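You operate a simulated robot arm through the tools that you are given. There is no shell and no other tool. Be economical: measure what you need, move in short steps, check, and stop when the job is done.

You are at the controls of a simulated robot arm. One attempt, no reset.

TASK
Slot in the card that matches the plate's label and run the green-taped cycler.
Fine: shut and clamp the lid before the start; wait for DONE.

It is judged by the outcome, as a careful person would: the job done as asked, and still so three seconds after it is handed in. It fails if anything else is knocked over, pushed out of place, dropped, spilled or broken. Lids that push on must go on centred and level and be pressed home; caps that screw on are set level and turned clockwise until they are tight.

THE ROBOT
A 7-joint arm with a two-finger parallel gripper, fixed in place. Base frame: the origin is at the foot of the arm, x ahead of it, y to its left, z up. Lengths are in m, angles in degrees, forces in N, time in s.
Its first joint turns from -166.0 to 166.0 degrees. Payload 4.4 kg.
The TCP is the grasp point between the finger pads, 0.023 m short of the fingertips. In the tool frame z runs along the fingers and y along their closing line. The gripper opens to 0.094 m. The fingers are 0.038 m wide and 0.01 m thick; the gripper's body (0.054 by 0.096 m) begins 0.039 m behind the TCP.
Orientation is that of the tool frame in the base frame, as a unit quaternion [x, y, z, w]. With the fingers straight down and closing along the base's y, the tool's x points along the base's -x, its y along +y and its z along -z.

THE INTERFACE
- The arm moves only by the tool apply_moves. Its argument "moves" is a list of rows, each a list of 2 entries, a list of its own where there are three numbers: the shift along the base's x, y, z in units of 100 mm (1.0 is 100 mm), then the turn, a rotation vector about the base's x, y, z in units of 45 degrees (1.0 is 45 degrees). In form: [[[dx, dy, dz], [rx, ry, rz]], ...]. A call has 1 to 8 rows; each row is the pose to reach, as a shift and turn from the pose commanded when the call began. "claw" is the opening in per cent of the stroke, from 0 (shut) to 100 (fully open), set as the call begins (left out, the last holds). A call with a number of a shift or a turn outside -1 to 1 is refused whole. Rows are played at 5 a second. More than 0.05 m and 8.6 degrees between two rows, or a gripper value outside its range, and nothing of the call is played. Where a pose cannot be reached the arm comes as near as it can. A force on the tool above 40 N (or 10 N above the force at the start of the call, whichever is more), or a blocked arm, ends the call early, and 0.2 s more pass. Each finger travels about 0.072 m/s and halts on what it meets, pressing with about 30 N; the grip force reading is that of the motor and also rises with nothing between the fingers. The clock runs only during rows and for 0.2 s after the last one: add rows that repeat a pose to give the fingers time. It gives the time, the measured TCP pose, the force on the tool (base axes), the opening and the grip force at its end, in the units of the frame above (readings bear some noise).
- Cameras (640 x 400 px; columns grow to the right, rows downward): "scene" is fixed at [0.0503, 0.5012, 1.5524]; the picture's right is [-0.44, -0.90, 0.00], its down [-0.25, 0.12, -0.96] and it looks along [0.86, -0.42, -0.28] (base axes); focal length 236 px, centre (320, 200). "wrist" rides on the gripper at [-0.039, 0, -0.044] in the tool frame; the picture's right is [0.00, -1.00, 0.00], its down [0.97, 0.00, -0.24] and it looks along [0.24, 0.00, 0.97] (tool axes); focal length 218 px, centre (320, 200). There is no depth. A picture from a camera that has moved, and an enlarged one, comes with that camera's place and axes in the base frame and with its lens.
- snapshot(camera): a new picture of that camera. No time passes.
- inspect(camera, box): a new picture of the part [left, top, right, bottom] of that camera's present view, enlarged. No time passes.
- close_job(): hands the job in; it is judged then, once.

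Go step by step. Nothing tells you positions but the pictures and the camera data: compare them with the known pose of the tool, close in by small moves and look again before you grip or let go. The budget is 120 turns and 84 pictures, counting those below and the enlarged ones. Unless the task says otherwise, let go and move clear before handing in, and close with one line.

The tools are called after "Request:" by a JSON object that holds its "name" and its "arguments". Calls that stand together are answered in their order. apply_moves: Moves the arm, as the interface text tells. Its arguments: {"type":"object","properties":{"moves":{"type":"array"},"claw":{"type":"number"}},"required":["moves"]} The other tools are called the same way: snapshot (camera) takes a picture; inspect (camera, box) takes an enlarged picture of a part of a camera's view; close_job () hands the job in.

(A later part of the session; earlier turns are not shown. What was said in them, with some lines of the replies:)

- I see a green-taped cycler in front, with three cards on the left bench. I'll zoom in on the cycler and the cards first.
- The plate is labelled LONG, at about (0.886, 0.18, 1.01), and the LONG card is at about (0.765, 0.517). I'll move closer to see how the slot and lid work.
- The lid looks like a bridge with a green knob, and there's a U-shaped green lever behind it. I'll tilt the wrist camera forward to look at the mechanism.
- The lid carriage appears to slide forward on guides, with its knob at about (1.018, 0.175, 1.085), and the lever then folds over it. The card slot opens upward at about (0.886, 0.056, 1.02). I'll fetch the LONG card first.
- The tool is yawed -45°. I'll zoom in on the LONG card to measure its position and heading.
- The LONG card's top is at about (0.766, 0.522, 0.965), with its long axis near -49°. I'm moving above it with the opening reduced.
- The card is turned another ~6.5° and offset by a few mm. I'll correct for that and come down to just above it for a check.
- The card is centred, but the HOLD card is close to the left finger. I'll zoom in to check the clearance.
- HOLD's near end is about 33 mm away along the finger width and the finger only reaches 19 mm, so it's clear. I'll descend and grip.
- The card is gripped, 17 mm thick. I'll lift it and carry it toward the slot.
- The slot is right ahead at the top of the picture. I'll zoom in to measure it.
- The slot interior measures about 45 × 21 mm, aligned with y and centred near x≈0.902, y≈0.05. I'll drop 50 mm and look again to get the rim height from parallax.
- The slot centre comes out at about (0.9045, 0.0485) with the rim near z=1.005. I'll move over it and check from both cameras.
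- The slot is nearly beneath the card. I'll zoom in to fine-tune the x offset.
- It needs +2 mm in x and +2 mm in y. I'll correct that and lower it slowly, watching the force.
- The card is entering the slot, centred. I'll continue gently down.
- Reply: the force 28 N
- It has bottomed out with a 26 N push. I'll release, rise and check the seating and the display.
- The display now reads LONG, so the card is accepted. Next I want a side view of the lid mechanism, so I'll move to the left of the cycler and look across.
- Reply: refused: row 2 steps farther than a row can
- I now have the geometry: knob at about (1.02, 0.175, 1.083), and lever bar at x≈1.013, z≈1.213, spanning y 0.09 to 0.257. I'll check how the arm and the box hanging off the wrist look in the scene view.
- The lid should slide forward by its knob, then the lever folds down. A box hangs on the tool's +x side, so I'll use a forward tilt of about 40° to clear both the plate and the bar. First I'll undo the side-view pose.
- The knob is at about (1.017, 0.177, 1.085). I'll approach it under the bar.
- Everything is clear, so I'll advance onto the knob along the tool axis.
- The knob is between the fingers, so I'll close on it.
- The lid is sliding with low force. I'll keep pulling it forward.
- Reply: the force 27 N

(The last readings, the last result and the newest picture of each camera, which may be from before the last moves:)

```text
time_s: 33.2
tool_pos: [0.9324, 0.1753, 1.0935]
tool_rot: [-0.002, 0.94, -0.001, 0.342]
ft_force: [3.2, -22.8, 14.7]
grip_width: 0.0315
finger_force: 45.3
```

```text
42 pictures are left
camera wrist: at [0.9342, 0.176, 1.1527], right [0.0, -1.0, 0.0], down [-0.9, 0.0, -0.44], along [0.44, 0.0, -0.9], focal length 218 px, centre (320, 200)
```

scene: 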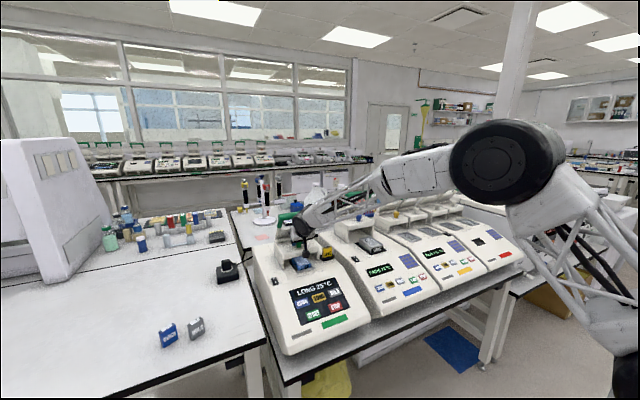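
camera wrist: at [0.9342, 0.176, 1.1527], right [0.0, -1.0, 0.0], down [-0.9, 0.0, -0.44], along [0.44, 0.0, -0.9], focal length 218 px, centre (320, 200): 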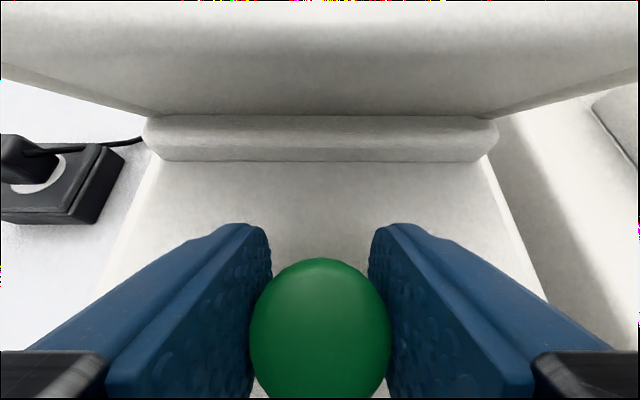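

The lid moves with me, but side force is building. I'll relieve it with a small adjustment before continuing.

Request:
{"name": "apply_moves", "arguments": {"moves": [[[0, -0.01, 0.005], [0, 0, 0]], [[0, -0.02, 0.01], [0, 0, 0]]]}}

```text
time_s: 33.8
tool_pos: [0.9311, 0.1755, 1.0943]
tool_rot: [-0.002, 0.939, -0.001, 0.343]
ft_force: [-0.6, 10.8, 11.9]
grip_width: 0.0317
finger_force: 44.6
```

Request:
{"name": "apply_moves", "arguments": {"moves": [[[-0.1, 0.005, 0.01], [0, 0, 0]], [[-0.2, 0.003, 0.015], [0, 0, 0]], [[-0.3, 0.001, 0.02], [0, 0, 0]]]}}

Request:
{"name": "inspect", "arguments": {"camera": "scene", "box": [220, 170, 380, 280]}}

```text
time_s: 34.8
tool_pos: [0.9023, 0.1754, 1.0951]
tool_rot: [-0.003, 0.94, 0.0, 0.341]
ft_force: [0.8, 9.6, -3.5]
grip_width: 0.0317
finger_force: 44.5
stopped in row 3: the force on the tool passed its limit (the readings are from after the stop); the commanded pose is now the measured one
```

```text
3.64 times, centred on (300, 225) of scene
camera zoom: at [0.0503, 0.5012, 1.5524], right [-0.44, -0.9, 0.0], down [-0.25, 0.12, -0.96], along [0.86, -0.42, -0.28], focal length 856 px, centre (393, 109)
```

zoom: 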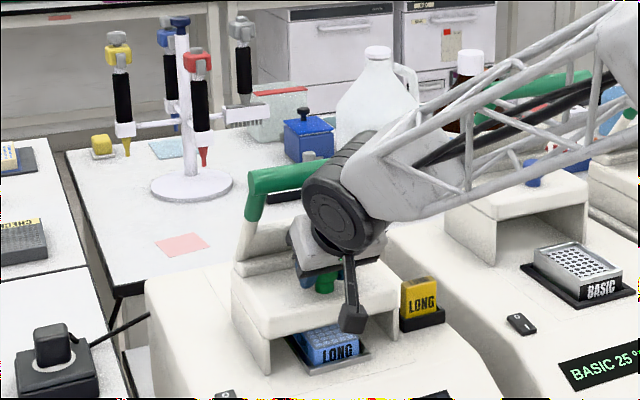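

It stopped at x≈0.902 on force, and the lid only half covers the plate. I'll pull a little further to see whether this is really the end stop.

Request:
{"name": "apply_moves", "arguments": {"moves": [[[-0.03, 0, 0], [0, 0, 0]], [[-0.06, 0, 0], [0, 0, 0]], [[-0.1, 0, 0], [0, 0, 0]]]}}

```text
time_s: 35.6
tool_pos: [0.8927, 0.1752, 1.0944]
tool_rot: [-0.003, 0.94, -0.001, 0.341]
ft_force: [3.3, 11.0, 2.2]
grip_width: 0.0318
finger_force: 45.0
```

It's still free to move, so I'll continue in small steps.

Request:
{"name": "apply_moves", "arguments": {"moves": [[[-0.05, 0.005, 0], [0, 0, 0]], [[-0.1, 0.005, 0], [0, 0, 0]], [[-0.15, 0.005, 0], [0, 0, 0]], [[-0.2, 0.005, 0], [0, 0, 0]], [[-0.25, 0.005, 0], [0, 0, 0]], [[-0.3, 0.005, 0], [0, 0, 0]]]}}

Request:
{"name": "inspect", "arguments": {"camera": "scene", "box": [220, 170, 380, 280]}}

```text
time_s: 36.8
tool_pos: [0.8698, 0.1743, 1.0939]
tool_rot: [-0.003, 0.94, -0.001, 0.342]
ft_force: [24.5, -1.3, -8.6]
grip_width: 0.032
finger_force: 44.9
stopped in row 6: the force on the tool passed its limit (the readings are from after the stop); the commanded pose is now the measured one
```

```text
3.64 times, centred on (300, 225) of scene
camera zoom: at [0.0503, 0.5012, 1.5524], right [-0.44, -0.9, 0.0], down [-0.25, 0.12, -0.96], along [0.86, -0.42, -0.28], focal length 856 px, centre (393, 109)
```

zoom: 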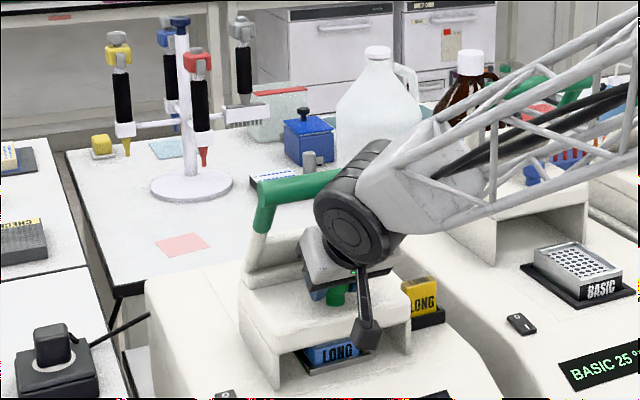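

There's 24 N along x at x≈0.870, which looks like the end stop after 150 mm of travel. I'll release the knob and back out along the tool axis to look.

Request:
{"name": "apply_moves", "arguments": {"moves": [[[0, 0, 0], [0, 0, 0]], [[0, 0, 0], [0, 0, 0]], [[0, 0, 0], [0, 0, 0]], [[-0.2, 0, 0.24], [0, 0, 0]], [[-0.45, 0, 0.55], [0, 0, 0]], [[-0.7, 0, 0.85], [0, 0, 0]]], "claw": 75}}

Request:
{"name": "apply_moves", "arguments": {"moves": [[[-0.35, 0, 0.3], [0, 0, 0]], [[-0.7, 0, 0.6], [0, 0, 0]], [[-1, 0, 0.9], [0, 0, 0]]]}}

Request:
{"name": "snapshot", "arguments": {"camera": "wrist"}}

Request:
{"name": "inspect", "arguments": {"camera": "scene", "box": [230, 190, 370, 350]}}

```text
time_s: 38.2
tool_pos: [0.8, 0.1759, 1.18]
tool_rot: [-0.003, 0.94, -0.002, 0.341]
ft_force: [-0.1, -0.6, 0.2]
grip_width: 0.0705
finger_force: 0.0
```

```text
time_s: 39.0
tool_pos: [0.6975, 0.1747, 1.2711]
tool_rot: [-0.003, 0.94, -0.001, 0.341]
ft_force: [-0.6, -0.5, 0.3]
grip_width: 0.0704
finger_force: 0.1
```

```text
39 pictures are left
camera wrist: at [0.6994, 0.1756, 1.3298], right [0.0, -1.0, 0.0], down [-0.9, -0.01, -0.44], along [0.44, 0.0, -0.9], focal length 218 px, centre (320, 200)
```

wrist: 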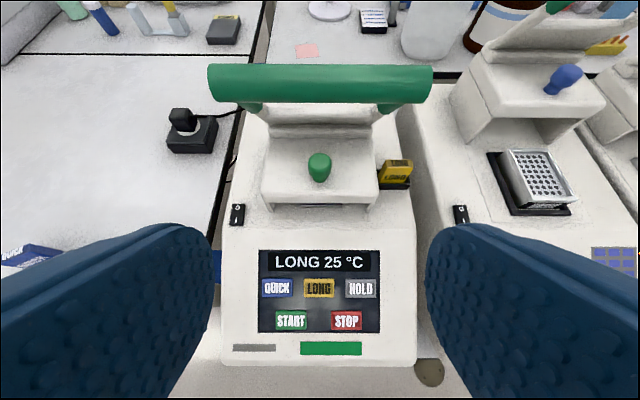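

```text
2.50 times, centred on (300, 270) of scene
camera zoom: at [0.0503, 0.5012, 1.5524], right [-0.44, -0.9, 0.0], down [-0.25, 0.12, -0.96], along [0.86, -0.42, -0.28], focal length 589 px, centre (370, 25)
```

zoom: 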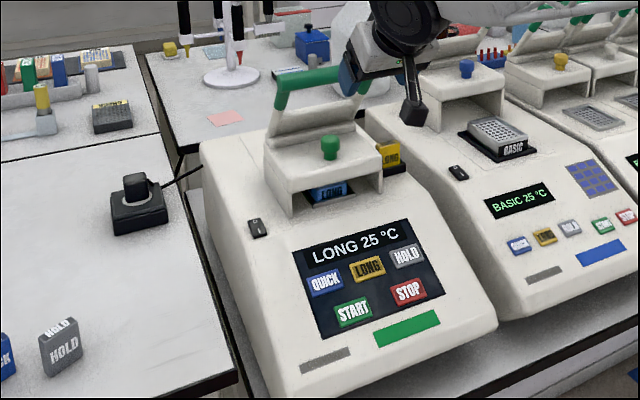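

The lid is now over the plate and its knob is at x≈0.869. The lever bar should be at about (0.862, 0.175, 1.213), hinged near (0.95, 1.085). I'll set the tool straight down, yawed -90°, and hover above the bar.

Request:
{"name": "apply_moves", "arguments": {"moves": [[[0, 0, 0.1], [0, 0.17, 0]], [[0, 0, 0.2], [0, 0.34, 0]], [[0, 0, 0.3], [0, 0.51, 0]], [[0, 0, 0.4], [0, 0.68, 0]], [[0, 0, 0.5], [0, 0.8, 0]], [[0, 0, 0.6], [0, 0.895, 0]]], "claw": 60}}

Request:
{"name": "apply_moves", "arguments": {"moves": [[[0.1, 0, 0], [0, 0, -0.17]], [[0.2, 0, 0], [0, 0, -0.34]], [[0.3, 0, 0], [0, 0, -0.51]], [[0.4, 0, 0], [0, 0, -0.68]], [[0.5, 0, 0], [0, 0, -0.85]], [[0.6, 0, 0], [0, 0, -1]]]}}

Request:
{"name": "apply_moves", "arguments": {"moves": [[[0.2, 0, 0], [0, 0, -0.17]], [[0.4, 0, 0], [0, 0, -0.34]], [[0.6, 0, 0], [0, 0, -0.51]], [[0.8, 0, 0], [0, 0, -0.68]], [[0.9, 0, 0], [0, 0, -0.85]], [[1, 0, 0], [0, 0, -1]]]}}

Request:
{"name": "snapshot", "arguments": {"camera": "wrist"}}

```text
time_s: 40.4
tool_pos: [0.6994, 0.175, 1.3301]
tool_rot: [-0.003, 1.0, 0.0, -0.004]
ft_force: [0.0, -0.3, 0.2]
grip_width: 0.0566
finger_force: 0.0
```

```text
time_s: 41.8
tool_pos: [0.758, 0.1766, 1.3301]
tool_rot: [0.381, 0.925, 0.0, -0.003]
ft_force: [0.3, -0.2, -0.2]
grip_width: 0.0565
finger_force: 0.0
```

```text
time_s: 43.2
tool_pos: [0.8585, 0.1757, 1.3305]
tool_rot: [0.706, 0.708, 0.001, -0.002]
ft_force: [0.0, 0.8, -0.3]
grip_width: 0.0563
finger_force: 0.0
```

```text
37 pictures are left
camera wrist: at [0.8596, 0.1375, 1.3734], right [-1.0, 0.0, 0.0], down [0.0, 0.97, 0.25], along [0.0, 0.25, -0.97], focal length 218 px, centre (320, 200)
```

wrist: 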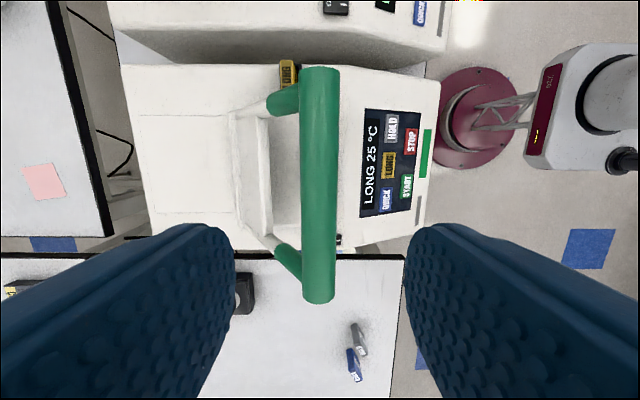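

The bar is exactly beneath the tool, between the fingers. I'll descend to straddle it.

Request:
{"name": "apply_moves", "arguments": {"moves": [[[0.01, 0, -0.3], [0, 0, 0]], [[0.01, 0, -0.6], [0, 0, 0]], [[0.01, 0, -0.9], [0, 0, 0]], [[0.01, 0, -1.0], [0, 0, 0]]]}}

Request:
{"name": "apply_moves", "arguments": {"moves": [[[0, 0, -0.1], [0, 0, 0]], [[0, 0, -0.18], [0, 0, 0]]]}}

Request:
{"name": "snapshot", "arguments": {"camera": "wrist"}}

Request:
{"name": "inspect", "arguments": {"camera": "scene", "box": [230, 160, 370, 270]}}

```text
time_s: 44.2
tool_pos: [0.8588, 0.1747, 1.2295]
tool_rot: [0.705, 0.709, 0.001, -0.002]
ft_force: [0.6, -0.7, 0.4]
grip_width: 0.0563
finger_force: 0.0
```

```text
time_s: 44.8
tool_pos: [0.8596, 0.1751, 1.2115]
tool_rot: [0.705, 0.709, 0.001, -0.002]
ft_force: [-0.5, 0.0, 0.3]
grip_width: 0.0564
finger_force: 0.1
```

```text
36 pictures are left
camera wrist: at [0.86, 0.1368, 1.2552], right [-1.0, -0.01, 0.0], down [-0.01, 0.97, 0.25], along [0.0, 0.25, -0.97], focal length 218 px, centre (320, 200)
```

wrist: 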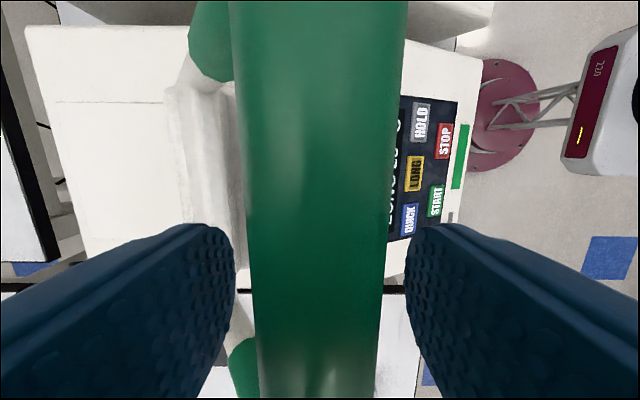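

```text
3.64 times, centred on (300, 215) of scene
camera zoom: at [0.0503, 0.5012, 1.5524], right [-0.44, -0.9, 0.0], down [-0.25, 0.12, -0.96], along [0.86, -0.42, -0.28], focal length 856 px, centre (393, 146)
```

zoom: 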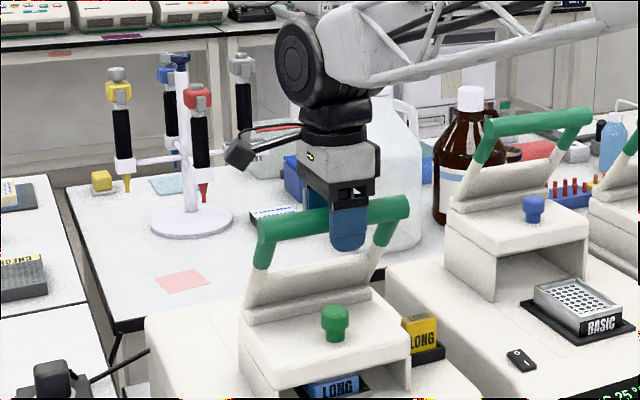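

The fingers straddle the bar. I'll sweep it forward and down along its arc.

Request:
{"name": "apply_moves", "arguments": {"moves": [[[-0.14, 0, 0], [0, 0, 0]], [[-0.22, 0, -0.06], [0, 0, 0]], [[-0.3, 0, -0.14], [0, 0, 0]], [[-0.38, 0, -0.22], [0, 0, 0]], [[-0.45, 0, -0.31], [0, 0, 0]], [[-0.51, 0, -0.4], [0, 0, 0]], [[-0.57, 0, -0.5], [0, 0, 0]]]}}

Request:
{"name": "inspect", "arguments": {"camera": "scene", "box": [230, 160, 370, 270]}}

Request:
{"name": "snapshot", "arguments": {"camera": "wrist"}}

```text
time_s: 46.4
tool_pos: [0.8031, 0.1747, 1.1621]
tool_rot: [0.705, 0.709, 0.001, -0.002]
ft_force: [-0.5, 0.1, -0.6]
grip_width: 0.0563
finger_force: 0.1
```

```text
3.64 times, centred on (300, 215) of scene
camera zoom: at [0.0503, 0.5012, 1.5524], right [-0.44, -0.9, 0.0], down [-0.25, 0.12, -0.96], along [0.86, -0.42, -0.28], focal length 856 px, centre (393, 146)
```

zoom: 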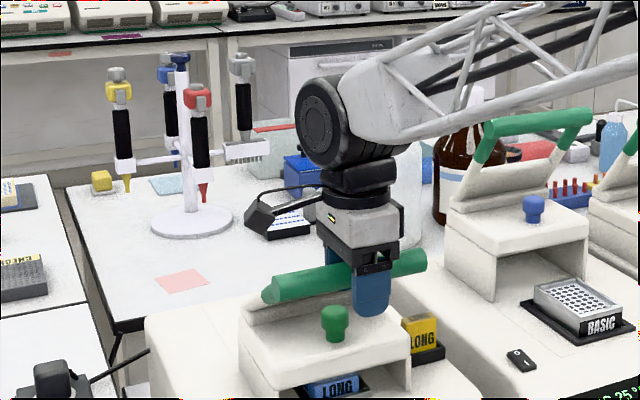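

```text
33 pictures are left
camera wrist: at [0.8032, 0.1366, 1.2058], right [-1.0, -0.01, 0.0], down [-0.01, 0.97, 0.25], along [0.0, 0.25, -0.97], focal length 218 px, centre (320, 200)
```

wrist: 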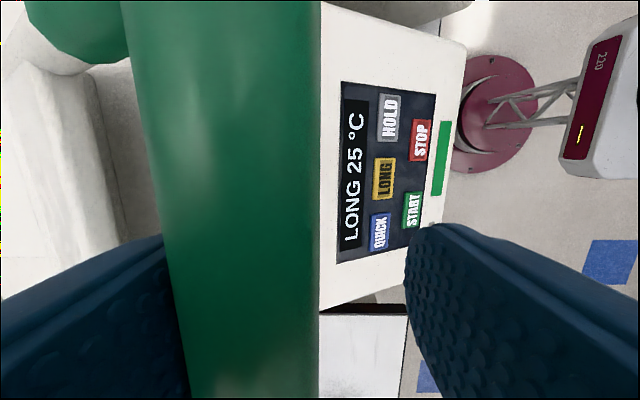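

The lever is following. I'll continue a bit further along the arc.

Request:
{"name": "apply_moves", "arguments": {"moves": [[[-0.05, 0, -0.1], [0, 0, 0]], [[-0.09, 0, -0.2], [0, 0, 0]], [[-0.12, 0, -0.3], [0, 0, 0]], [[-0.14, 0, -0.38], [0, 0, 0]]]}}

Request:
{"name": "inspect", "arguments": {"camera": "scene", "box": [230, 160, 370, 270]}}

Request:
{"name": "snapshot", "arguments": {"camera": "wrist"}}

```text
time_s: 47.4
tool_pos: [0.7894, 0.1755, 1.123]
tool_rot: [0.705, 0.709, 0.002, -0.002]
ft_force: [0.5, -0.3, -0.4]
grip_width: 0.0563
finger_force: 0.1
```

```text
3.64 times, centred on (300, 215) of scene
camera zoom: at [0.0503, 0.5012, 1.5524], right [-0.44, -0.9, 0.0], down [-0.25, 0.12, -0.96], along [0.86, -0.42, -0.28], focal length 856 px, centre (393, 146)
```

zoom: 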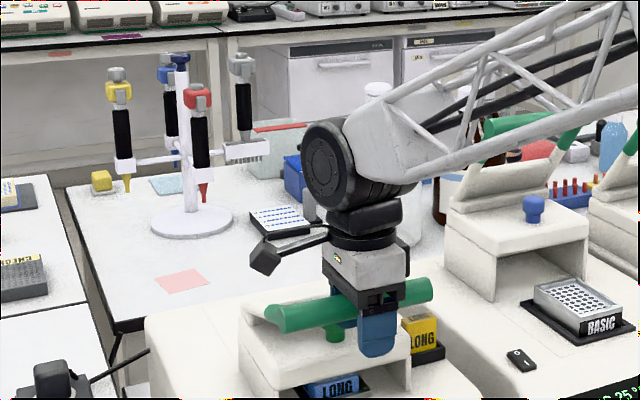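

```text
31 pictures are left
camera wrist: at [0.7892, 0.1368, 1.1674], right [-1.0, -0.01, 0.0], down [-0.01, 0.97, 0.25], along [0.0, 0.25, -0.97], focal length 218 px, centre (320, 200)
```

wrist: 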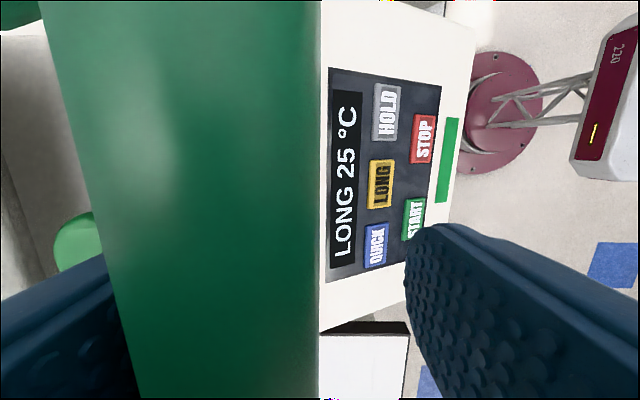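

The bar is riding up between the fingers, so I'll lift off, close the fingers and press it down from above.

Request:
{"name": "apply_moves", "arguments": {"moves": [[[0, 0, 0.1], [0, 0, 0]], [[0, 0, 0.4], [0, 0, 0]], [[0, 0, 0.8], [0, 0, 0]], [[0, 0, 0.9], [0, 0, 0]]]}}

Request:
{"name": "apply_moves", "arguments": {"moves": [[[0, 0, 0], [0, 0, 0]], [[0, 0, 0], [0, 0, 0]], [[0, 0, 0], [0, 0, 0]], [[0, 0, 0], [0, 0, 0]]], "claw": 0}}

Request:
{"name": "snapshot", "arguments": {"camera": "wrist"}}

Request:
{"name": "inspect", "arguments": {"camera": "scene", "box": [230, 160, 370, 270]}}

```text
time_s: 48.4
tool_pos: [0.7883, 0.1779, 1.2133]
tool_rot: [0.705, 0.709, 0.002, -0.002]
ft_force: [0.4, -0.3, -0.6]
grip_width: 0.0563
finger_force: 0.0
```

```text
time_s: 49.4
tool_pos: [0.7872, 0.1775, 1.2134]
tool_rot: [0.705, 0.709, 0.003, -0.002]
ft_force: [-0.1, 0.1, 0.9]
grip_width: 0.0
finger_force: 29.9
```

```text
30 pictures are left
camera wrist: at [0.7882, 0.1384, 1.2573], right [-1.0, -0.01, 0.0], down [-0.01, 0.97, 0.24], along [0.0, 0.24, -0.97], focal length 218 px, centre (320, 200)
```

wrist: 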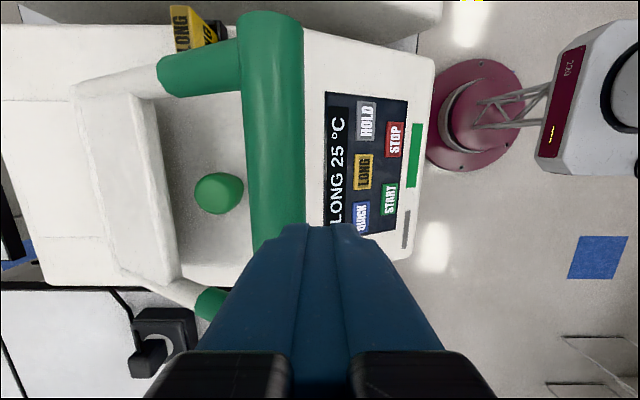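

```text
3.64 times, centred on (300, 215) of scene
camera zoom: at [0.0503, 0.5012, 1.5524], right [-0.44, -0.9, 0.0], down [-0.25, 0.12, -0.96], along [0.86, -0.42, -0.28], focal length 856 px, centre (393, 146)
```

zoom: 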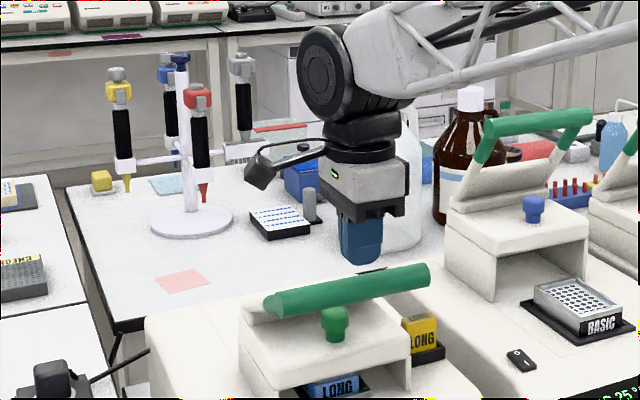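

The lever stays put, with the bar at about (0.811, 1.145). I'll press down on it with closed fingertips, following the arc.

Request:
{"name": "apply_moves", "arguments": {"moves": [[[0.19, -0.03, -0.15], [0, 0, 0]], [[0.19, -0.03, -0.3], [0, 0, 0]], [[0.17, -0.03, -0.45], [0, 0, 0]], [[0.15, -0.03, -0.58], [0, 0, 0]], [[0.13, -0.03, -0.7], [0, 0, 0]], [[0.11, -0.03, -0.82], [0, 0, 0]], [[0.1, -0.03, -0.92], [0, 0, 0]]]}}

Request:
{"name": "inspect", "arguments": {"camera": "scene", "box": [230, 160, 370, 270]}}

Request:
{"name": "snapshot", "arguments": {"camera": "wrist"}}

```text
time_s: 51.0
tool_pos: [0.799, 0.1731, 1.1213]
tool_rot: [0.705, 0.709, 0.002, -0.002]
ft_force: [0.2, 0.4, 0.1]
grip_width: 0.0
finger_force: 30.0
```

```text
3.64 times, centred on (300, 215) of scene
camera zoom: at [0.0503, 0.5012, 1.5524], right [-0.44, -0.9, 0.0], down [-0.25, 0.12, -0.96], along [0.86, -0.42, -0.28], focal length 856 px, centre (393, 146)
```

zoom: 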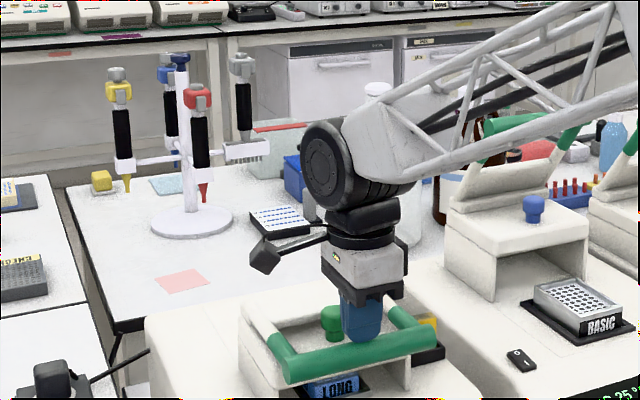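

```text
27 pictures are left
camera wrist: at [0.7986, 0.1342, 1.1644], right [-1.0, -0.01, 0.0], down [-0.01, 0.97, 0.25], along [0.0, 0.25, -0.97], focal length 218 px, centre (320, 200)
```

wrist: 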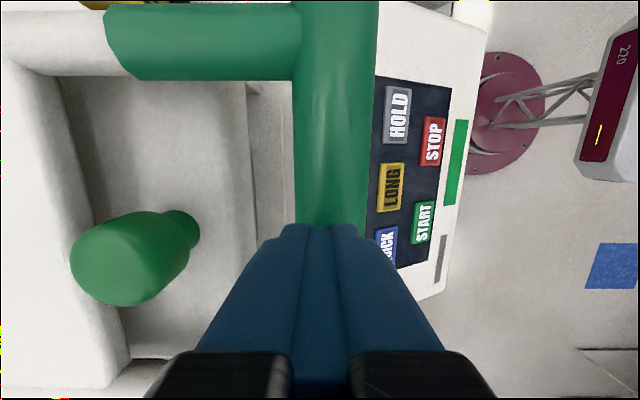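

The lever is coming down easily. I'll keep pressing until it stops.

Request:
{"name": "apply_moves", "arguments": {"moves": [[[-0.03, 0, -0.08], [0, 0, 0]], [[-0.03, 0, -0.16], [0, 0, 0]], [[-0.03, 0, -0.24], [0, 0, 0]], [[-0.03, 0, -0.32], [0, 0, 0]], [[-0.03, 0, -0.4], [0, 0, 0]]]}}

Request:
{"name": "inspect", "arguments": {"camera": "scene", "box": [230, 180, 370, 290]}}

```text
time_s: 51.6
tool_pos: [0.7964, 0.1731, 1.1164]
tool_rot: [0.704, 0.71, 0.006, 0.002]
ft_force: [-0.9, 1.4, 9.5]
grip_width: 0.0
finger_force: 29.9
stopped in row 2: the force on the tool passed its limit (the readings are from after the stop); the commanded pose is now the measured one
```

```text
3.64 times, centred on (300, 235) of scene
camera zoom: at [0.0503, 0.5012, 1.5524], right [-0.44, -0.9, 0.0], down [-0.25, 0.12, -0.96], along [0.86, -0.42, -0.28], focal length 856 px, centre (393, 73)
```

zoom: 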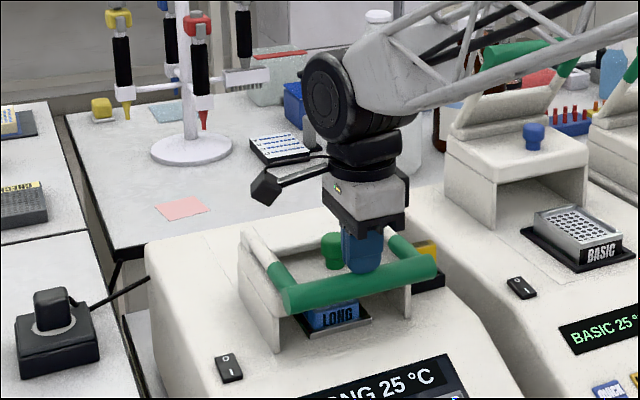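

The lever stopped firmly at 40 N. I'll lift away and look at the lever and display.

Request:
{"name": "apply_moves", "arguments": {"moves": [[[0, 0, 0.3], [0, 0, 0]], [[0, 0, 0.7], [0, 0, 0]], [[-0.2, 0, 1], [0, 0, 0]]]}}

Request:
{"name": "inspect", "arguments": {"camera": "scene", "box": [230, 200, 370, 350]}}

Request:
{"name": "snapshot", "arguments": {"camera": "wrist"}}

```text
time_s: 52.4
tool_pos: [0.7764, 0.1731, 1.2149]
tool_rot: [0.705, 0.709, 0.005, 0.001]
ft_force: [0.3, 0.1, -0.5]
grip_width: 0.0
finger_force: 29.8
```

```text
2.67 times, centred on (300, 275) of scene
camera zoom: at [0.0503, 0.5012, 1.5524], right [-0.44, -0.9, 0.0], down [-0.25, 0.12, -0.96], along [0.86, -0.42, -0.28], focal length 628 px, centre (373, 0)
```

zoom: 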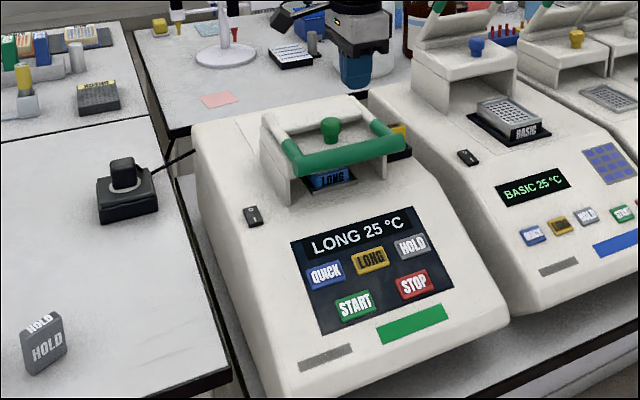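

```text
24 pictures are left
camera wrist: at [0.7766, 0.1343, 1.2587], right [-1.0, -0.01, -0.01], down [-0.01, 0.97, 0.25], along [0.01, 0.25, -0.97], focal length 218 px, centre (320, 200)
```

wrist: 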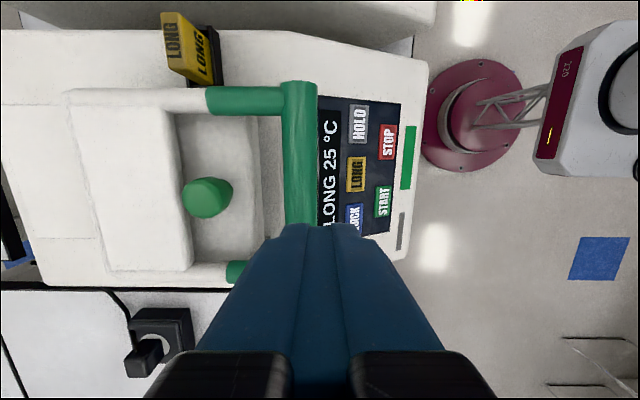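

The lever is down and the display still shows LONG. START triangulates to about (0.679, 0.22, 0.928) on a ~22° slope, so I'll move above it.

Request:
{"name": "apply_moves", "arguments": {"moves": [[[-0.35, 0.15, 0], [0, 0, 0]], [[-0.7, 0.3, -0.1], [0, 0, 0]], [[-0.99, 0.465, -0.3], [0, 0, 0]], [[-0.99, 0.465, -0.7], [0, 0, 0]], [[-0.99, 0.465, -1.0], [0, 0, 0]]]}}

Request:
{"name": "apply_moves", "arguments": {"moves": [[[0, 0, -0.3], [0, 0, 0]], [[0, 0, -0.6], [0, 0, 0]], [[0, 0, -0.9], [0, 0, 0]]]}}

Request:
{"name": "snapshot", "arguments": {"camera": "wrist"}}

Request:
{"name": "inspect", "arguments": {"camera": "scene", "box": [250, 240, 380, 350]}}

```text
time_s: 53.6
tool_pos: [0.6768, 0.2171, 1.1169]
tool_rot: [0.705, 0.709, 0.005, 0.0]
ft_force: [-0.6, 0.2, 0.2]
grip_width: 0.0002
finger_force: 30.7
```

```text
time_s: 54.4
tool_pos: [0.6771, 0.2196, 1.0275]
tool_rot: [0.705, 0.709, 0.005, 0.0]
ft_force: [0.8, 0.4, -0.8]
grip_width: 0.0002
finger_force: 30.1
```

```text
23 pictures are left
camera wrist: at [0.6773, 0.1807, 1.071], right [-1.0, -0.01, -0.01], down [-0.01, 0.97, 0.25], along [0.01, 0.25, -0.97], focal length 218 px, centre (320, 200)
```

wrist: 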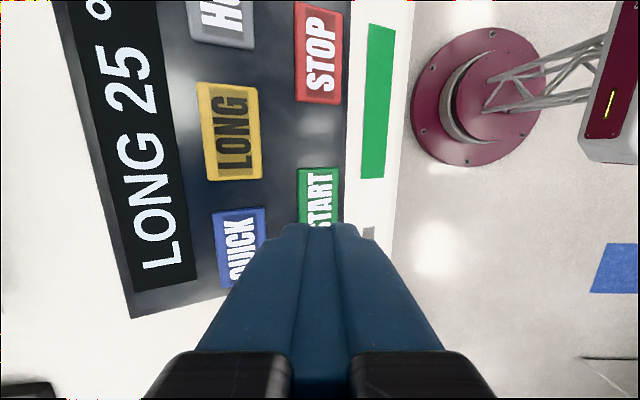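

```text
3.64 times, centred on (315, 295) of scene
camera zoom: at [0.0503, 0.5012, 1.5524], right [-0.44, -0.9, 0.0], down [-0.25, 0.12, -0.96], along [0.86, -0.42, -0.28], focal length 856 px, centre (338, -146)
```

zoom: 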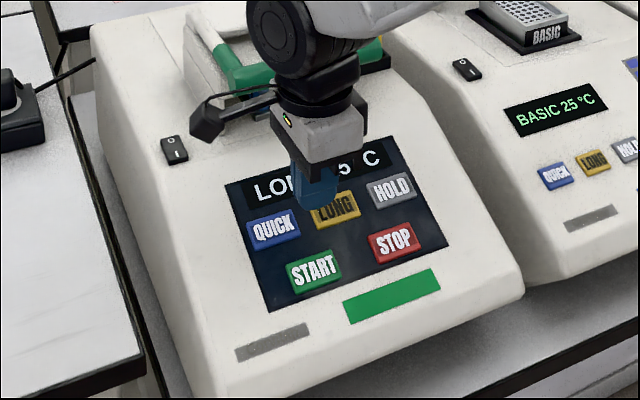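

START is directly below, needing about +7 mm in y. I'll press down in fine steps.

Request:
{"name": "apply_moves", "arguments": {"moves": [[[-0.03, 0.07, -0.3], [0, 0, 0]], [[-0.03, 0.07, -0.55], [0, 0, 0]], [[-0.03, 0.07, -0.62], [0, 0, 0]], [[-0.03, 0.07, -0.66], [0, 0, 0]], [[-0.03, 0.07, -0.7], [0, 0, 0]], [[-0.03, 0.07, -0.74], [0, 0, 0]], [[-0.03, 0.07, -0.77], [0, 0, 0]], [[-0.03, 0.07, -0.8], [0, 0, 0]]]}}

Request:
{"name": "inspect", "arguments": {"camera": "scene", "box": [250, 240, 380, 350]}}

```text
time_s: 56.2
tool_pos: [0.6746, 0.2262, 0.9479]
tool_rot: [0.705, 0.709, 0.006, 0.002]
ft_force: [-18.8, -5.5, 34.0]
grip_width: 0.0001
finger_force: 29.7
```

```text
3.64 times, centred on (315, 295) of scene
camera zoom: at [0.0503, 0.5012, 1.5524], right [-0.44, -0.9, 0.0], down [-0.25, 0.12, -0.96], along [0.86, -0.42, -0.28], focal length 856 px, centre (338, -146)
```

zoom: 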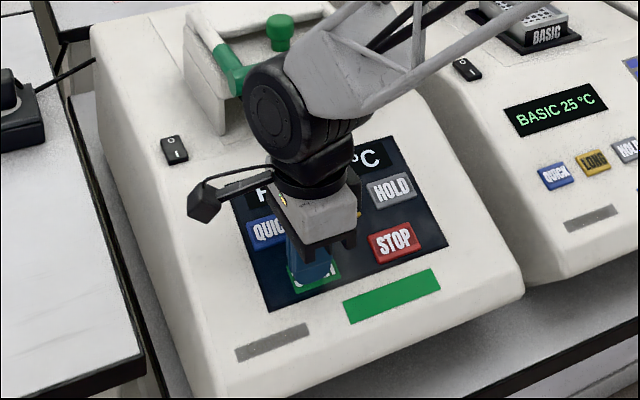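

The press reached about 39 N and the display seems to have changed. I'll lift off and read it.

Request:
{"name": "apply_moves", "arguments": {"moves": [[[0, 0, 0.3], [0, 0, 0]], [[-0.1, 0, 0.7], [0, 0, 0]], [[-0.4, 0, 1], [0, 0, 0]]]}}

Request:
{"name": "apply_moves", "arguments": {"moves": [[[-0.4, 0, 0.2], [0, 0, 0]], [[-0.8, 0, 0.4], [0, 0, 0]], [[-1, 0, 0.7], [0, 0, 0]]]}}

Request:
{"name": "inspect", "arguments": {"camera": "scene", "box": [240, 200, 380, 350]}}

```text
time_s: 57.0
tool_pos: [0.6332, 0.2262, 1.0467]
tool_rot: [0.705, 0.709, 0.004, 0.001]
ft_force: [0.2, -0.4, -0.6]
grip_width: 0.0
finger_force: 29.8
```

```text
time_s: 57.8
tool_pos: [0.5338, 0.2243, 1.1169]
tool_rot: [0.705, 0.709, 0.005, 0.0]
ft_force: [-0.7, -0.2, 0.0]
grip_width: 0.0002
finger_force: 30.2
```

```text
2.67 times, centred on (310, 275) of scene
camera zoom: at [0.0503, 0.5012, 1.5524], right [-0.44, -0.9, 0.0], down [-0.25, 0.12, -0.96], along [0.86, -0.42, -0.28], focal length 628 px, centre (347, 0)
```

zoom: 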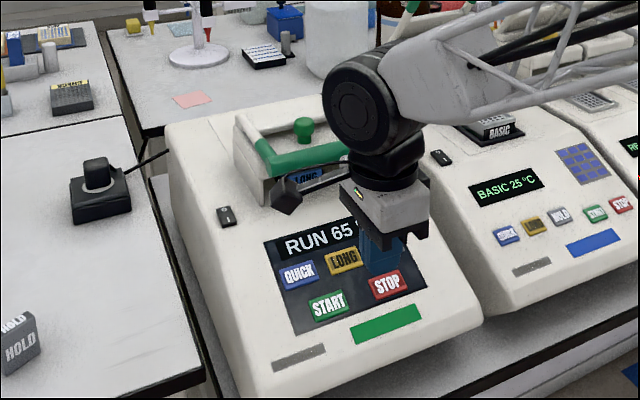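

It's running, showing RUN 65 °C. I'll raise the arm clear and wait for DONE.

Request:
{"name": "apply_moves", "arguments": {"moves": [[[-0.3, 0, 0.35], [0, 0, 0]], [[-0.6, 0, 0.7], [0, 0, 0]], [[-0.8, 0, 1], [0, 0, 0]], [[-0.8, 0, 1], [0, 0, 0]], [[-0.8, 0, 1], [0, 0, 0]], [[-0.8, 0, 1], [0, 0, 0]], [[-0.8, 0, 1], [0, 0, 0]], [[-0.8, 0, 1], [0, 0, 0]]]}}

Request:
{"name": "apply_moves", "arguments": {"moves": [[[0, 0, 0.35], [0, 0, 0]], [[0, 0, 0.7], [0, 0, 0]], [[0, 0, 1], [0, 0, 0]], [[0, 0, 1], [0, 0, 0]], [[0, 0, 1], [0, 0, 0]], [[0, 0, 1], [0, 0, 0]], [[0, 0, 1], [0, 0, 0]], [[0, 0, 1], [0, 0, 0]]]}}

Request:
{"name": "inspect", "arguments": {"camera": "scene", "box": [240, 200, 380, 350]}}

```text
time_s: 59.6
tool_pos: [0.4526, 0.2258, 1.2152]
tool_rot: [0.706, 0.708, 0.005, 0.001]
ft_force: [0.5, 0.1, 0.1]
grip_width: 0.0001
finger_force: 29.7
```

```text
time_s: 61.4
tool_pos: [0.4551, 0.2261, 1.3162]
tool_rot: [0.705, 0.709, 0.005, 0.002]
ft_force: [0.4, 0.2, 0.6]
grip_width: 0.0
finger_force: 30.3
```

```text
2.67 times, centred on (310, 275) of scene
camera zoom: at [0.0503, 0.5012, 1.5524], right [-0.44, -0.9, 0.0], down [-0.25, 0.12, -0.96], along [0.86, -0.42, -0.28], focal length 628 px, centre (347, 0)
```

zoom: 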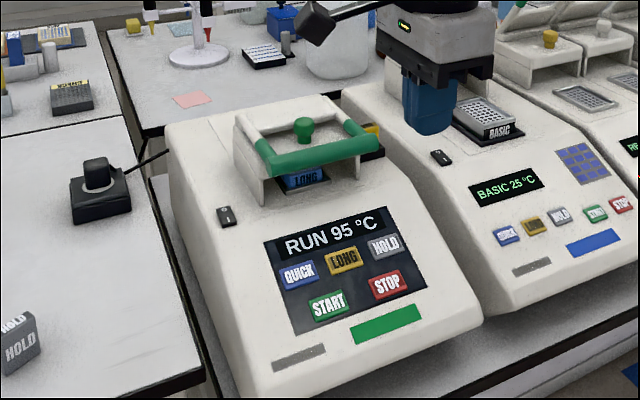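

RUN 95 °C now. I'll keep waiting.

Request:
{"name": "apply_moves", "arguments": {"moves": [[[0, 0, 0], [0, 0, 0]], [[0, 0, 0], [0, 0, 0]], [[0, 0, 0], [0, 0, 0]], [[0, 0, 0], [0, 0, 0]], [[0, 0, 0], [0, 0, 0]], [[0, 0, 0], [0, 0, 0]], [[0, 0, 0], [0, 0, 0]], [[0, 0, 0], [0, 0, 0]]]}}

Request:
{"name": "apply_moves", "arguments": {"moves": [[[0, 0, 0], [0, 0, 0]], [[0, 0, 0], [0, 0, 0]], [[0, 0, 0], [0, 0, 0]], [[0, 0, 0], [0, 0, 0]], [[0, 0, 0], [0, 0, 0]], [[0, 0, 0], [0, 0, 0]], [[0, 0, 0], [0, 0, 0]], [[0, 0, 0], [0, 0, 0]]]}}

Request:
{"name": "apply_moves", "arguments": {"moves": [[[0, 0, 0], [0, 0, 0]], [[0, 0, 0], [0, 0, 0]], [[0, 0, 0], [0, 0, 0]], [[0, 0, 0], [0, 0, 0]], [[0, 0, 0], [0, 0, 0]], [[0, 0, 0], [0, 0, 0]], [[0, 0, 0], [0, 0, 0]], [[0, 0, 0], [0, 0, 0]]]}}

Request:
{"name": "apply_moves", "arguments": {"moves": [[[0, 0, 0], [0, 0, 0]], [[0, 0, 0], [0, 0, 0]], [[0, 0, 0], [0, 0, 0]], [[0, 0, 0], [0, 0, 0]], [[0, 0, 0], [0, 0, 0]], [[0, 0, 0], [0, 0, 0]], [[0, 0, 0], [0, 0, 0]], [[0, 0, 0], [0, 0, 0]]]}}

Request:
{"name": "inspect", "arguments": {"camera": "scene", "box": [240, 200, 380, 350]}}

```text
time_s: 63.2
tool_pos: [0.4543, 0.2248, 1.3152]
tool_rot: [0.705, 0.709, 0.005, 0.001]
ft_force: [0.6, -0.2, -0.4]
grip_width: 0.0003
finger_force: 29.9
```

```text
time_s: 65.0
tool_pos: [0.4544, 0.2263, 1.3166]
tool_rot: [0.705, 0.709, 0.006, 0.001]
ft_force: [0.3, -0.1, 0.5]
grip_width: 0.0001
finger_force: 30.4
```

```text
time_s: 66.8
tool_pos: [0.4538, 0.2257, 1.3149]
tool_rot: [0.705, 0.709, 0.005, 0.0]
ft_force: [-0.7, -0.3, -0.1]
grip_width: 0.0
finger_force: 30.2
```

```text
time_s: 68.6
tool_pos: [0.4541, 0.2264, 1.3159]
tool_rot: [0.705, 0.709, 0.006, 0.001]
ft_force: [0.2, -0.2, 0.8]
grip_width: 0.0002
finger_force: 30.2
```

```text
2.67 times, centred on (310, 275) of scene
camera zoom: at [0.0503, 0.5012, 1.5524], right [-0.44, -0.9, 0.0], down [-0.25, 0.12, -0.96], along [0.86, -0.42, -0.28], focal length 628 px, centre (347, 0)
```

zoom: 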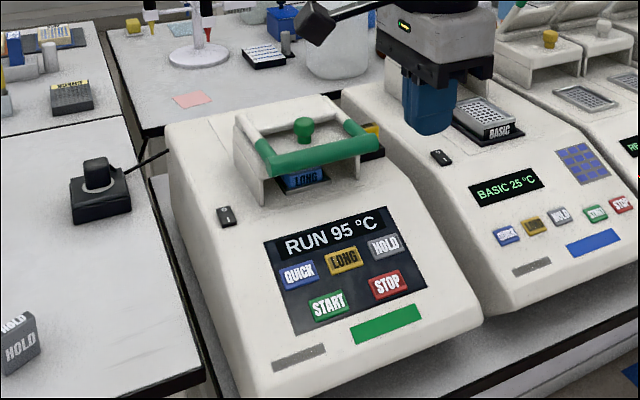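

Still RUN 95 °C. I'll keep waiting.

Request:
{"name": "apply_moves", "arguments": {"moves": [[[0, 0, 0], [0, 0, 0]], [[0, 0, 0], [0, 0, 0]], [[0, 0, 0], [0, 0, 0]], [[0, 0, 0], [0, 0, 0]], [[0, 0, 0], [0, 0, 0]], [[0, 0, 0], [0, 0, 0]], [[0, 0, 0], [0, 0, 0]], [[0, 0, 0], [0, 0, 0]]]}}

Request:
{"name": "apply_moves", "arguments": {"moves": [[[0, 0, 0], [0, 0, 0]], [[0, 0, 0], [0, 0, 0]], [[0, 0, 0], [0, 0, 0]], [[0, 0, 0], [0, 0, 0]], [[0, 0, 0], [0, 0, 0]], [[0, 0, 0], [0, 0, 0]], [[0, 0, 0], [0, 0, 0]], [[0, 0, 0], [0, 0, 0]]]}}

Request:
{"name": "apply_moves", "arguments": {"moves": [[[0, 0, 0], [0, 0, 0]], [[0, 0, 0], [0, 0, 0]], [[0, 0, 0], [0, 0, 0]], [[0, 0, 0], [0, 0, 0]], [[0, 0, 0], [0, 0, 0]], [[0, 0, 0], [0, 0, 0]], [[0, 0, 0], [0, 0, 0]], [[0, 0, 0], [0, 0, 0]]]}}

Request:
{"name": "apply_moves", "arguments": {"moves": [[[0, 0, 0], [0, 0, 0]], [[0, 0, 0], [0, 0, 0]], [[0, 0, 0], [0, 0, 0]], [[0, 0, 0], [0, 0, 0]], [[0, 0, 0], [0, 0, 0]], [[0, 0, 0], [0, 0, 0]], [[0, 0, 0], [0, 0, 0]], [[0, 0, 0], [0, 0, 0]]]}}

Request:
{"name": "inspect", "arguments": {"camera": "scene", "box": [240, 200, 380, 350]}}

```text
time_s: 70.4
tool_pos: [0.4537, 0.226, 1.3167]
tool_rot: [0.705, 0.709, 0.006, 0.001]
ft_force: [-0.4, -0.2, -0.6]
grip_width: 0.0
finger_force: 29.8
```

```text
time_s: 72.2
tool_pos: [0.4547, 0.225, 1.3162]
tool_rot: [0.705, 0.709, 0.006, 0.001]
ft_force: [0.3, 0.0, -0.8]
grip_width: 0.0
finger_force: 29.7
```

```text
time_s: 74.0
tool_pos: [0.4547, 0.2253, 1.3149]
tool_rot: [0.705, 0.709, 0.005, 0.0]
ft_force: [-0.5, 0.0, 0.1]
grip_width: 0.0
finger_force: 29.7
```

```text
time_s: 75.8
tool_pos: [0.4549, 0.2266, 1.3156]
tool_rot: [0.705, 0.709, 0.005, 0.001]
ft_force: [-0.3, -0.4, 0.3]
grip_width: 0.0
finger_force: 29.9
```

```text
2.67 times, centred on (310, 275) of scene
camera zoom: at [0.0503, 0.5012, 1.5524], right [-0.44, -0.9, 0.0], down [-0.25, 0.12, -0.96], along [0.86, -0.42, -0.28], focal length 628 px, centre (347, 0)
```

zoom: 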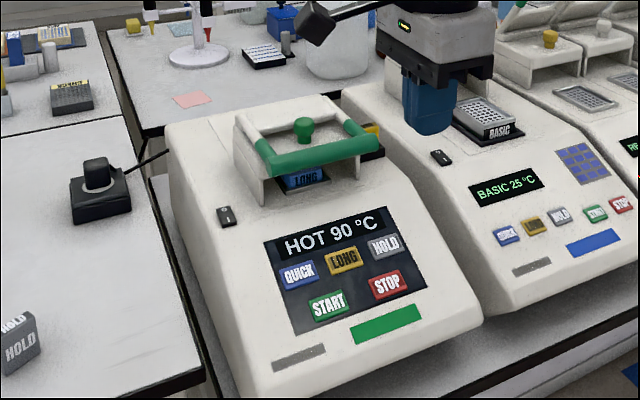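

It reads HOT 90 °C, so it's cooling. DONE should follow, so I'll wait.

Request:
{"name": "apply_moves", "arguments": {"moves": [[[0, 0, 0], [0, 0, 0]], [[0, 0, 0], [0, 0, 0]], [[0, 0, 0], [0, 0, 0]], [[0, 0, 0], [0, 0, 0]], [[0, 0, 0], [0, 0, 0]], [[0, 0, 0], [0, 0, 0]], [[0, 0, 0], [0, 0, 0]], [[0, 0, 0], [0, 0, 0]]]}}

Request:
{"name": "apply_moves", "arguments": {"moves": [[[0, 0, 0], [0, 0, 0]], [[0, 0, 0], [0, 0, 0]], [[0, 0, 0], [0, 0, 0]], [[0, 0, 0], [0, 0, 0]], [[0, 0, 0], [0, 0, 0]], [[0, 0, 0], [0, 0, 0]], [[0, 0, 0], [0, 0, 0]], [[0, 0, 0], [0, 0, 0]]]}}

Request:
{"name": "apply_moves", "arguments": {"moves": [[[0, 0, 0], [0, 0, 0]], [[0, 0, 0], [0, 0, 0]], [[0, 0, 0], [0, 0, 0]], [[0, 0, 0], [0, 0, 0]], [[0, 0, 0], [0, 0, 0]], [[0, 0, 0], [0, 0, 0]], [[0, 0, 0], [0, 0, 0]], [[0, 0, 0], [0, 0, 0]]]}}

Request:
{"name": "inspect", "arguments": {"camera": "scene", "box": [240, 200, 380, 350]}}

```text
time_s: 77.6
tool_pos: [0.4561, 0.2256, 1.3159]
tool_rot: [0.705, 0.709, 0.006, 0.001]
ft_force: [0.1, -0.2, 0.2]
grip_width: 0.0
finger_force: 29.6
```

```text
time_s: 79.4
tool_pos: [0.4546, 0.2254, 1.315]
tool_rot: [0.705, 0.709, 0.006, 0.001]
ft_force: [-0.1, -0.1, -0.3]
grip_width: 0.0001
finger_force: 30.0
```

```text
time_s: 81.2
tool_pos: [0.4545, 0.2269, 1.3162]
tool_rot: [0.705, 0.709, 0.005, 0.0]
ft_force: [0.7, 0.2, -1.1]
grip_width: 0.0
finger_force: 30.1
```

```text
2.67 times, centred on (310, 275) of scene
camera zoom: at [0.0503, 0.5012, 1.5524], right [-0.44, -0.9, 0.0], down [-0.25, 0.12, -0.96], along [0.86, -0.42, -0.28], focal length 628 px, centre (347, 0)
```

zoom: 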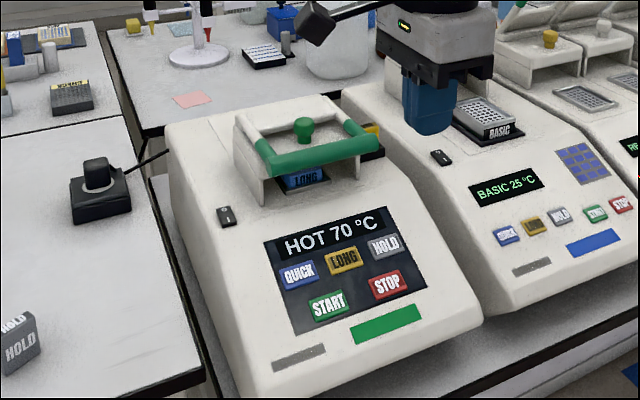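

HOT 70 °C, falling about 4 °C per second. I'll wait more.

Request:
{"name": "apply_moves", "arguments": {"moves": [[[0, 0, 0], [0, 0, 0]], [[0, 0, 0], [0, 0, 0]], [[0, 0, 0], [0, 0, 0]], [[0, 0, 0], [0, 0, 0]], [[0, 0, 0], [0, 0, 0]], [[0, 0, 0], [0, 0, 0]], [[0, 0, 0], [0, 0, 0]], [[0, 0, 0], [0, 0, 0]]]}}

Request:
{"name": "apply_moves", "arguments": {"moves": [[[0, 0, 0], [0, 0, 0]], [[0, 0, 0], [0, 0, 0]], [[0, 0, 0], [0, 0, 0]], [[0, 0, 0], [0, 0, 0]], [[0, 0, 0], [0, 0, 0]], [[0, 0, 0], [0, 0, 0]], [[0, 0, 0], [0, 0, 0]], [[0, 0, 0], [0, 0, 0]]]}}

Request:
{"name": "apply_moves", "arguments": {"moves": [[[0, 0, 0], [0, 0, 0]], [[0, 0, 0], [0, 0, 0]], [[0, 0, 0], [0, 0, 0]], [[0, 0, 0], [0, 0, 0]], [[0, 0, 0], [0, 0, 0]], [[0, 0, 0], [0, 0, 0]], [[0, 0, 0], [0, 0, 0]], [[0, 0, 0], [0, 0, 0]]]}}

Request:
{"name": "apply_moves", "arguments": {"moves": [[[0, 0, 0], [0, 0, 0]], [[0, 0, 0], [0, 0, 0]], [[0, 0, 0], [0, 0, 0]], [[0, 0, 0], [0, 0, 0]], [[0, 0, 0], [0, 0, 0]], [[0, 0, 0], [0, 0, 0]], [[0, 0, 0], [0, 0, 0]], [[0, 0, 0], [0, 0, 0]]]}}

Request:
{"name": "inspect", "arguments": {"camera": "scene", "box": [240, 200, 380, 350]}}

```text
time_s: 83.0
tool_pos: [0.455, 0.2259, 1.3154]
tool_rot: [0.705, 0.709, 0.005, 0.0]
ft_force: [0.3, 0.5, -0.3]
grip_width: 0.0002
finger_force: 29.9
```

```text
time_s: 84.8
tool_pos: [0.4547, 0.2252, 1.3156]
tool_rot: [0.705, 0.709, 0.005, 0.001]
ft_force: [0.2, -0.5, -0.4]
grip_width: 0.0001
finger_force: 30.4
```

```text
time_s: 86.6
tool_pos: [0.4555, 0.2253, 1.3167]
tool_rot: [0.705, 0.709, 0.005, 0.001]
ft_force: [0.3, 0.2, 0.3]
grip_width: 0.0
finger_force: 30.1
```

```text
time_s: 88.4
tool_pos: [0.4543, 0.2261, 1.3155]
tool_rot: [0.705, 0.709, 0.005, 0.001]
ft_force: [0.0, 0.6, -0.3]
grip_width: 0.0002
finger_force: 30.1
```

```text
2.67 times, centred on (310, 275) of scene
camera zoom: at [0.0503, 0.5012, 1.5524], right [-0.44, -0.9, 0.0], down [-0.25, 0.12, -0.96], along [0.86, -0.42, -0.28], focal length 628 px, centre (347, 0)
```

zoom: 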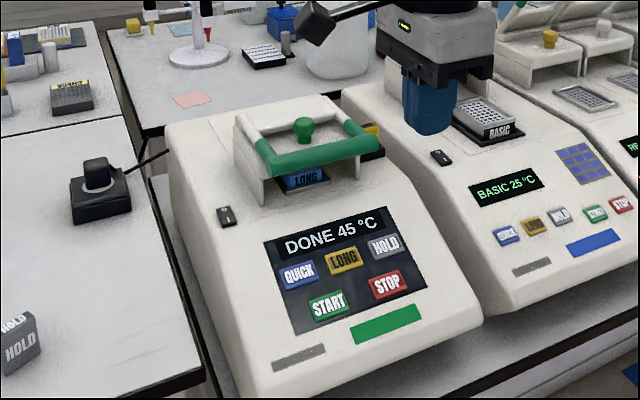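

The display reads DONE 45 °C. The card is in its slot, the lid is shut and clamped, and the arm is clear, so I'm handing in.

Request:
{"name": "close_job", "arguments": {}}

```text
The job is handed in.
```

The LONG card, matching the plate's label, is in the green-taped cycler; I shut and clamped the lid before pressing START, and the run finished with the display reading DONE 45 °C.
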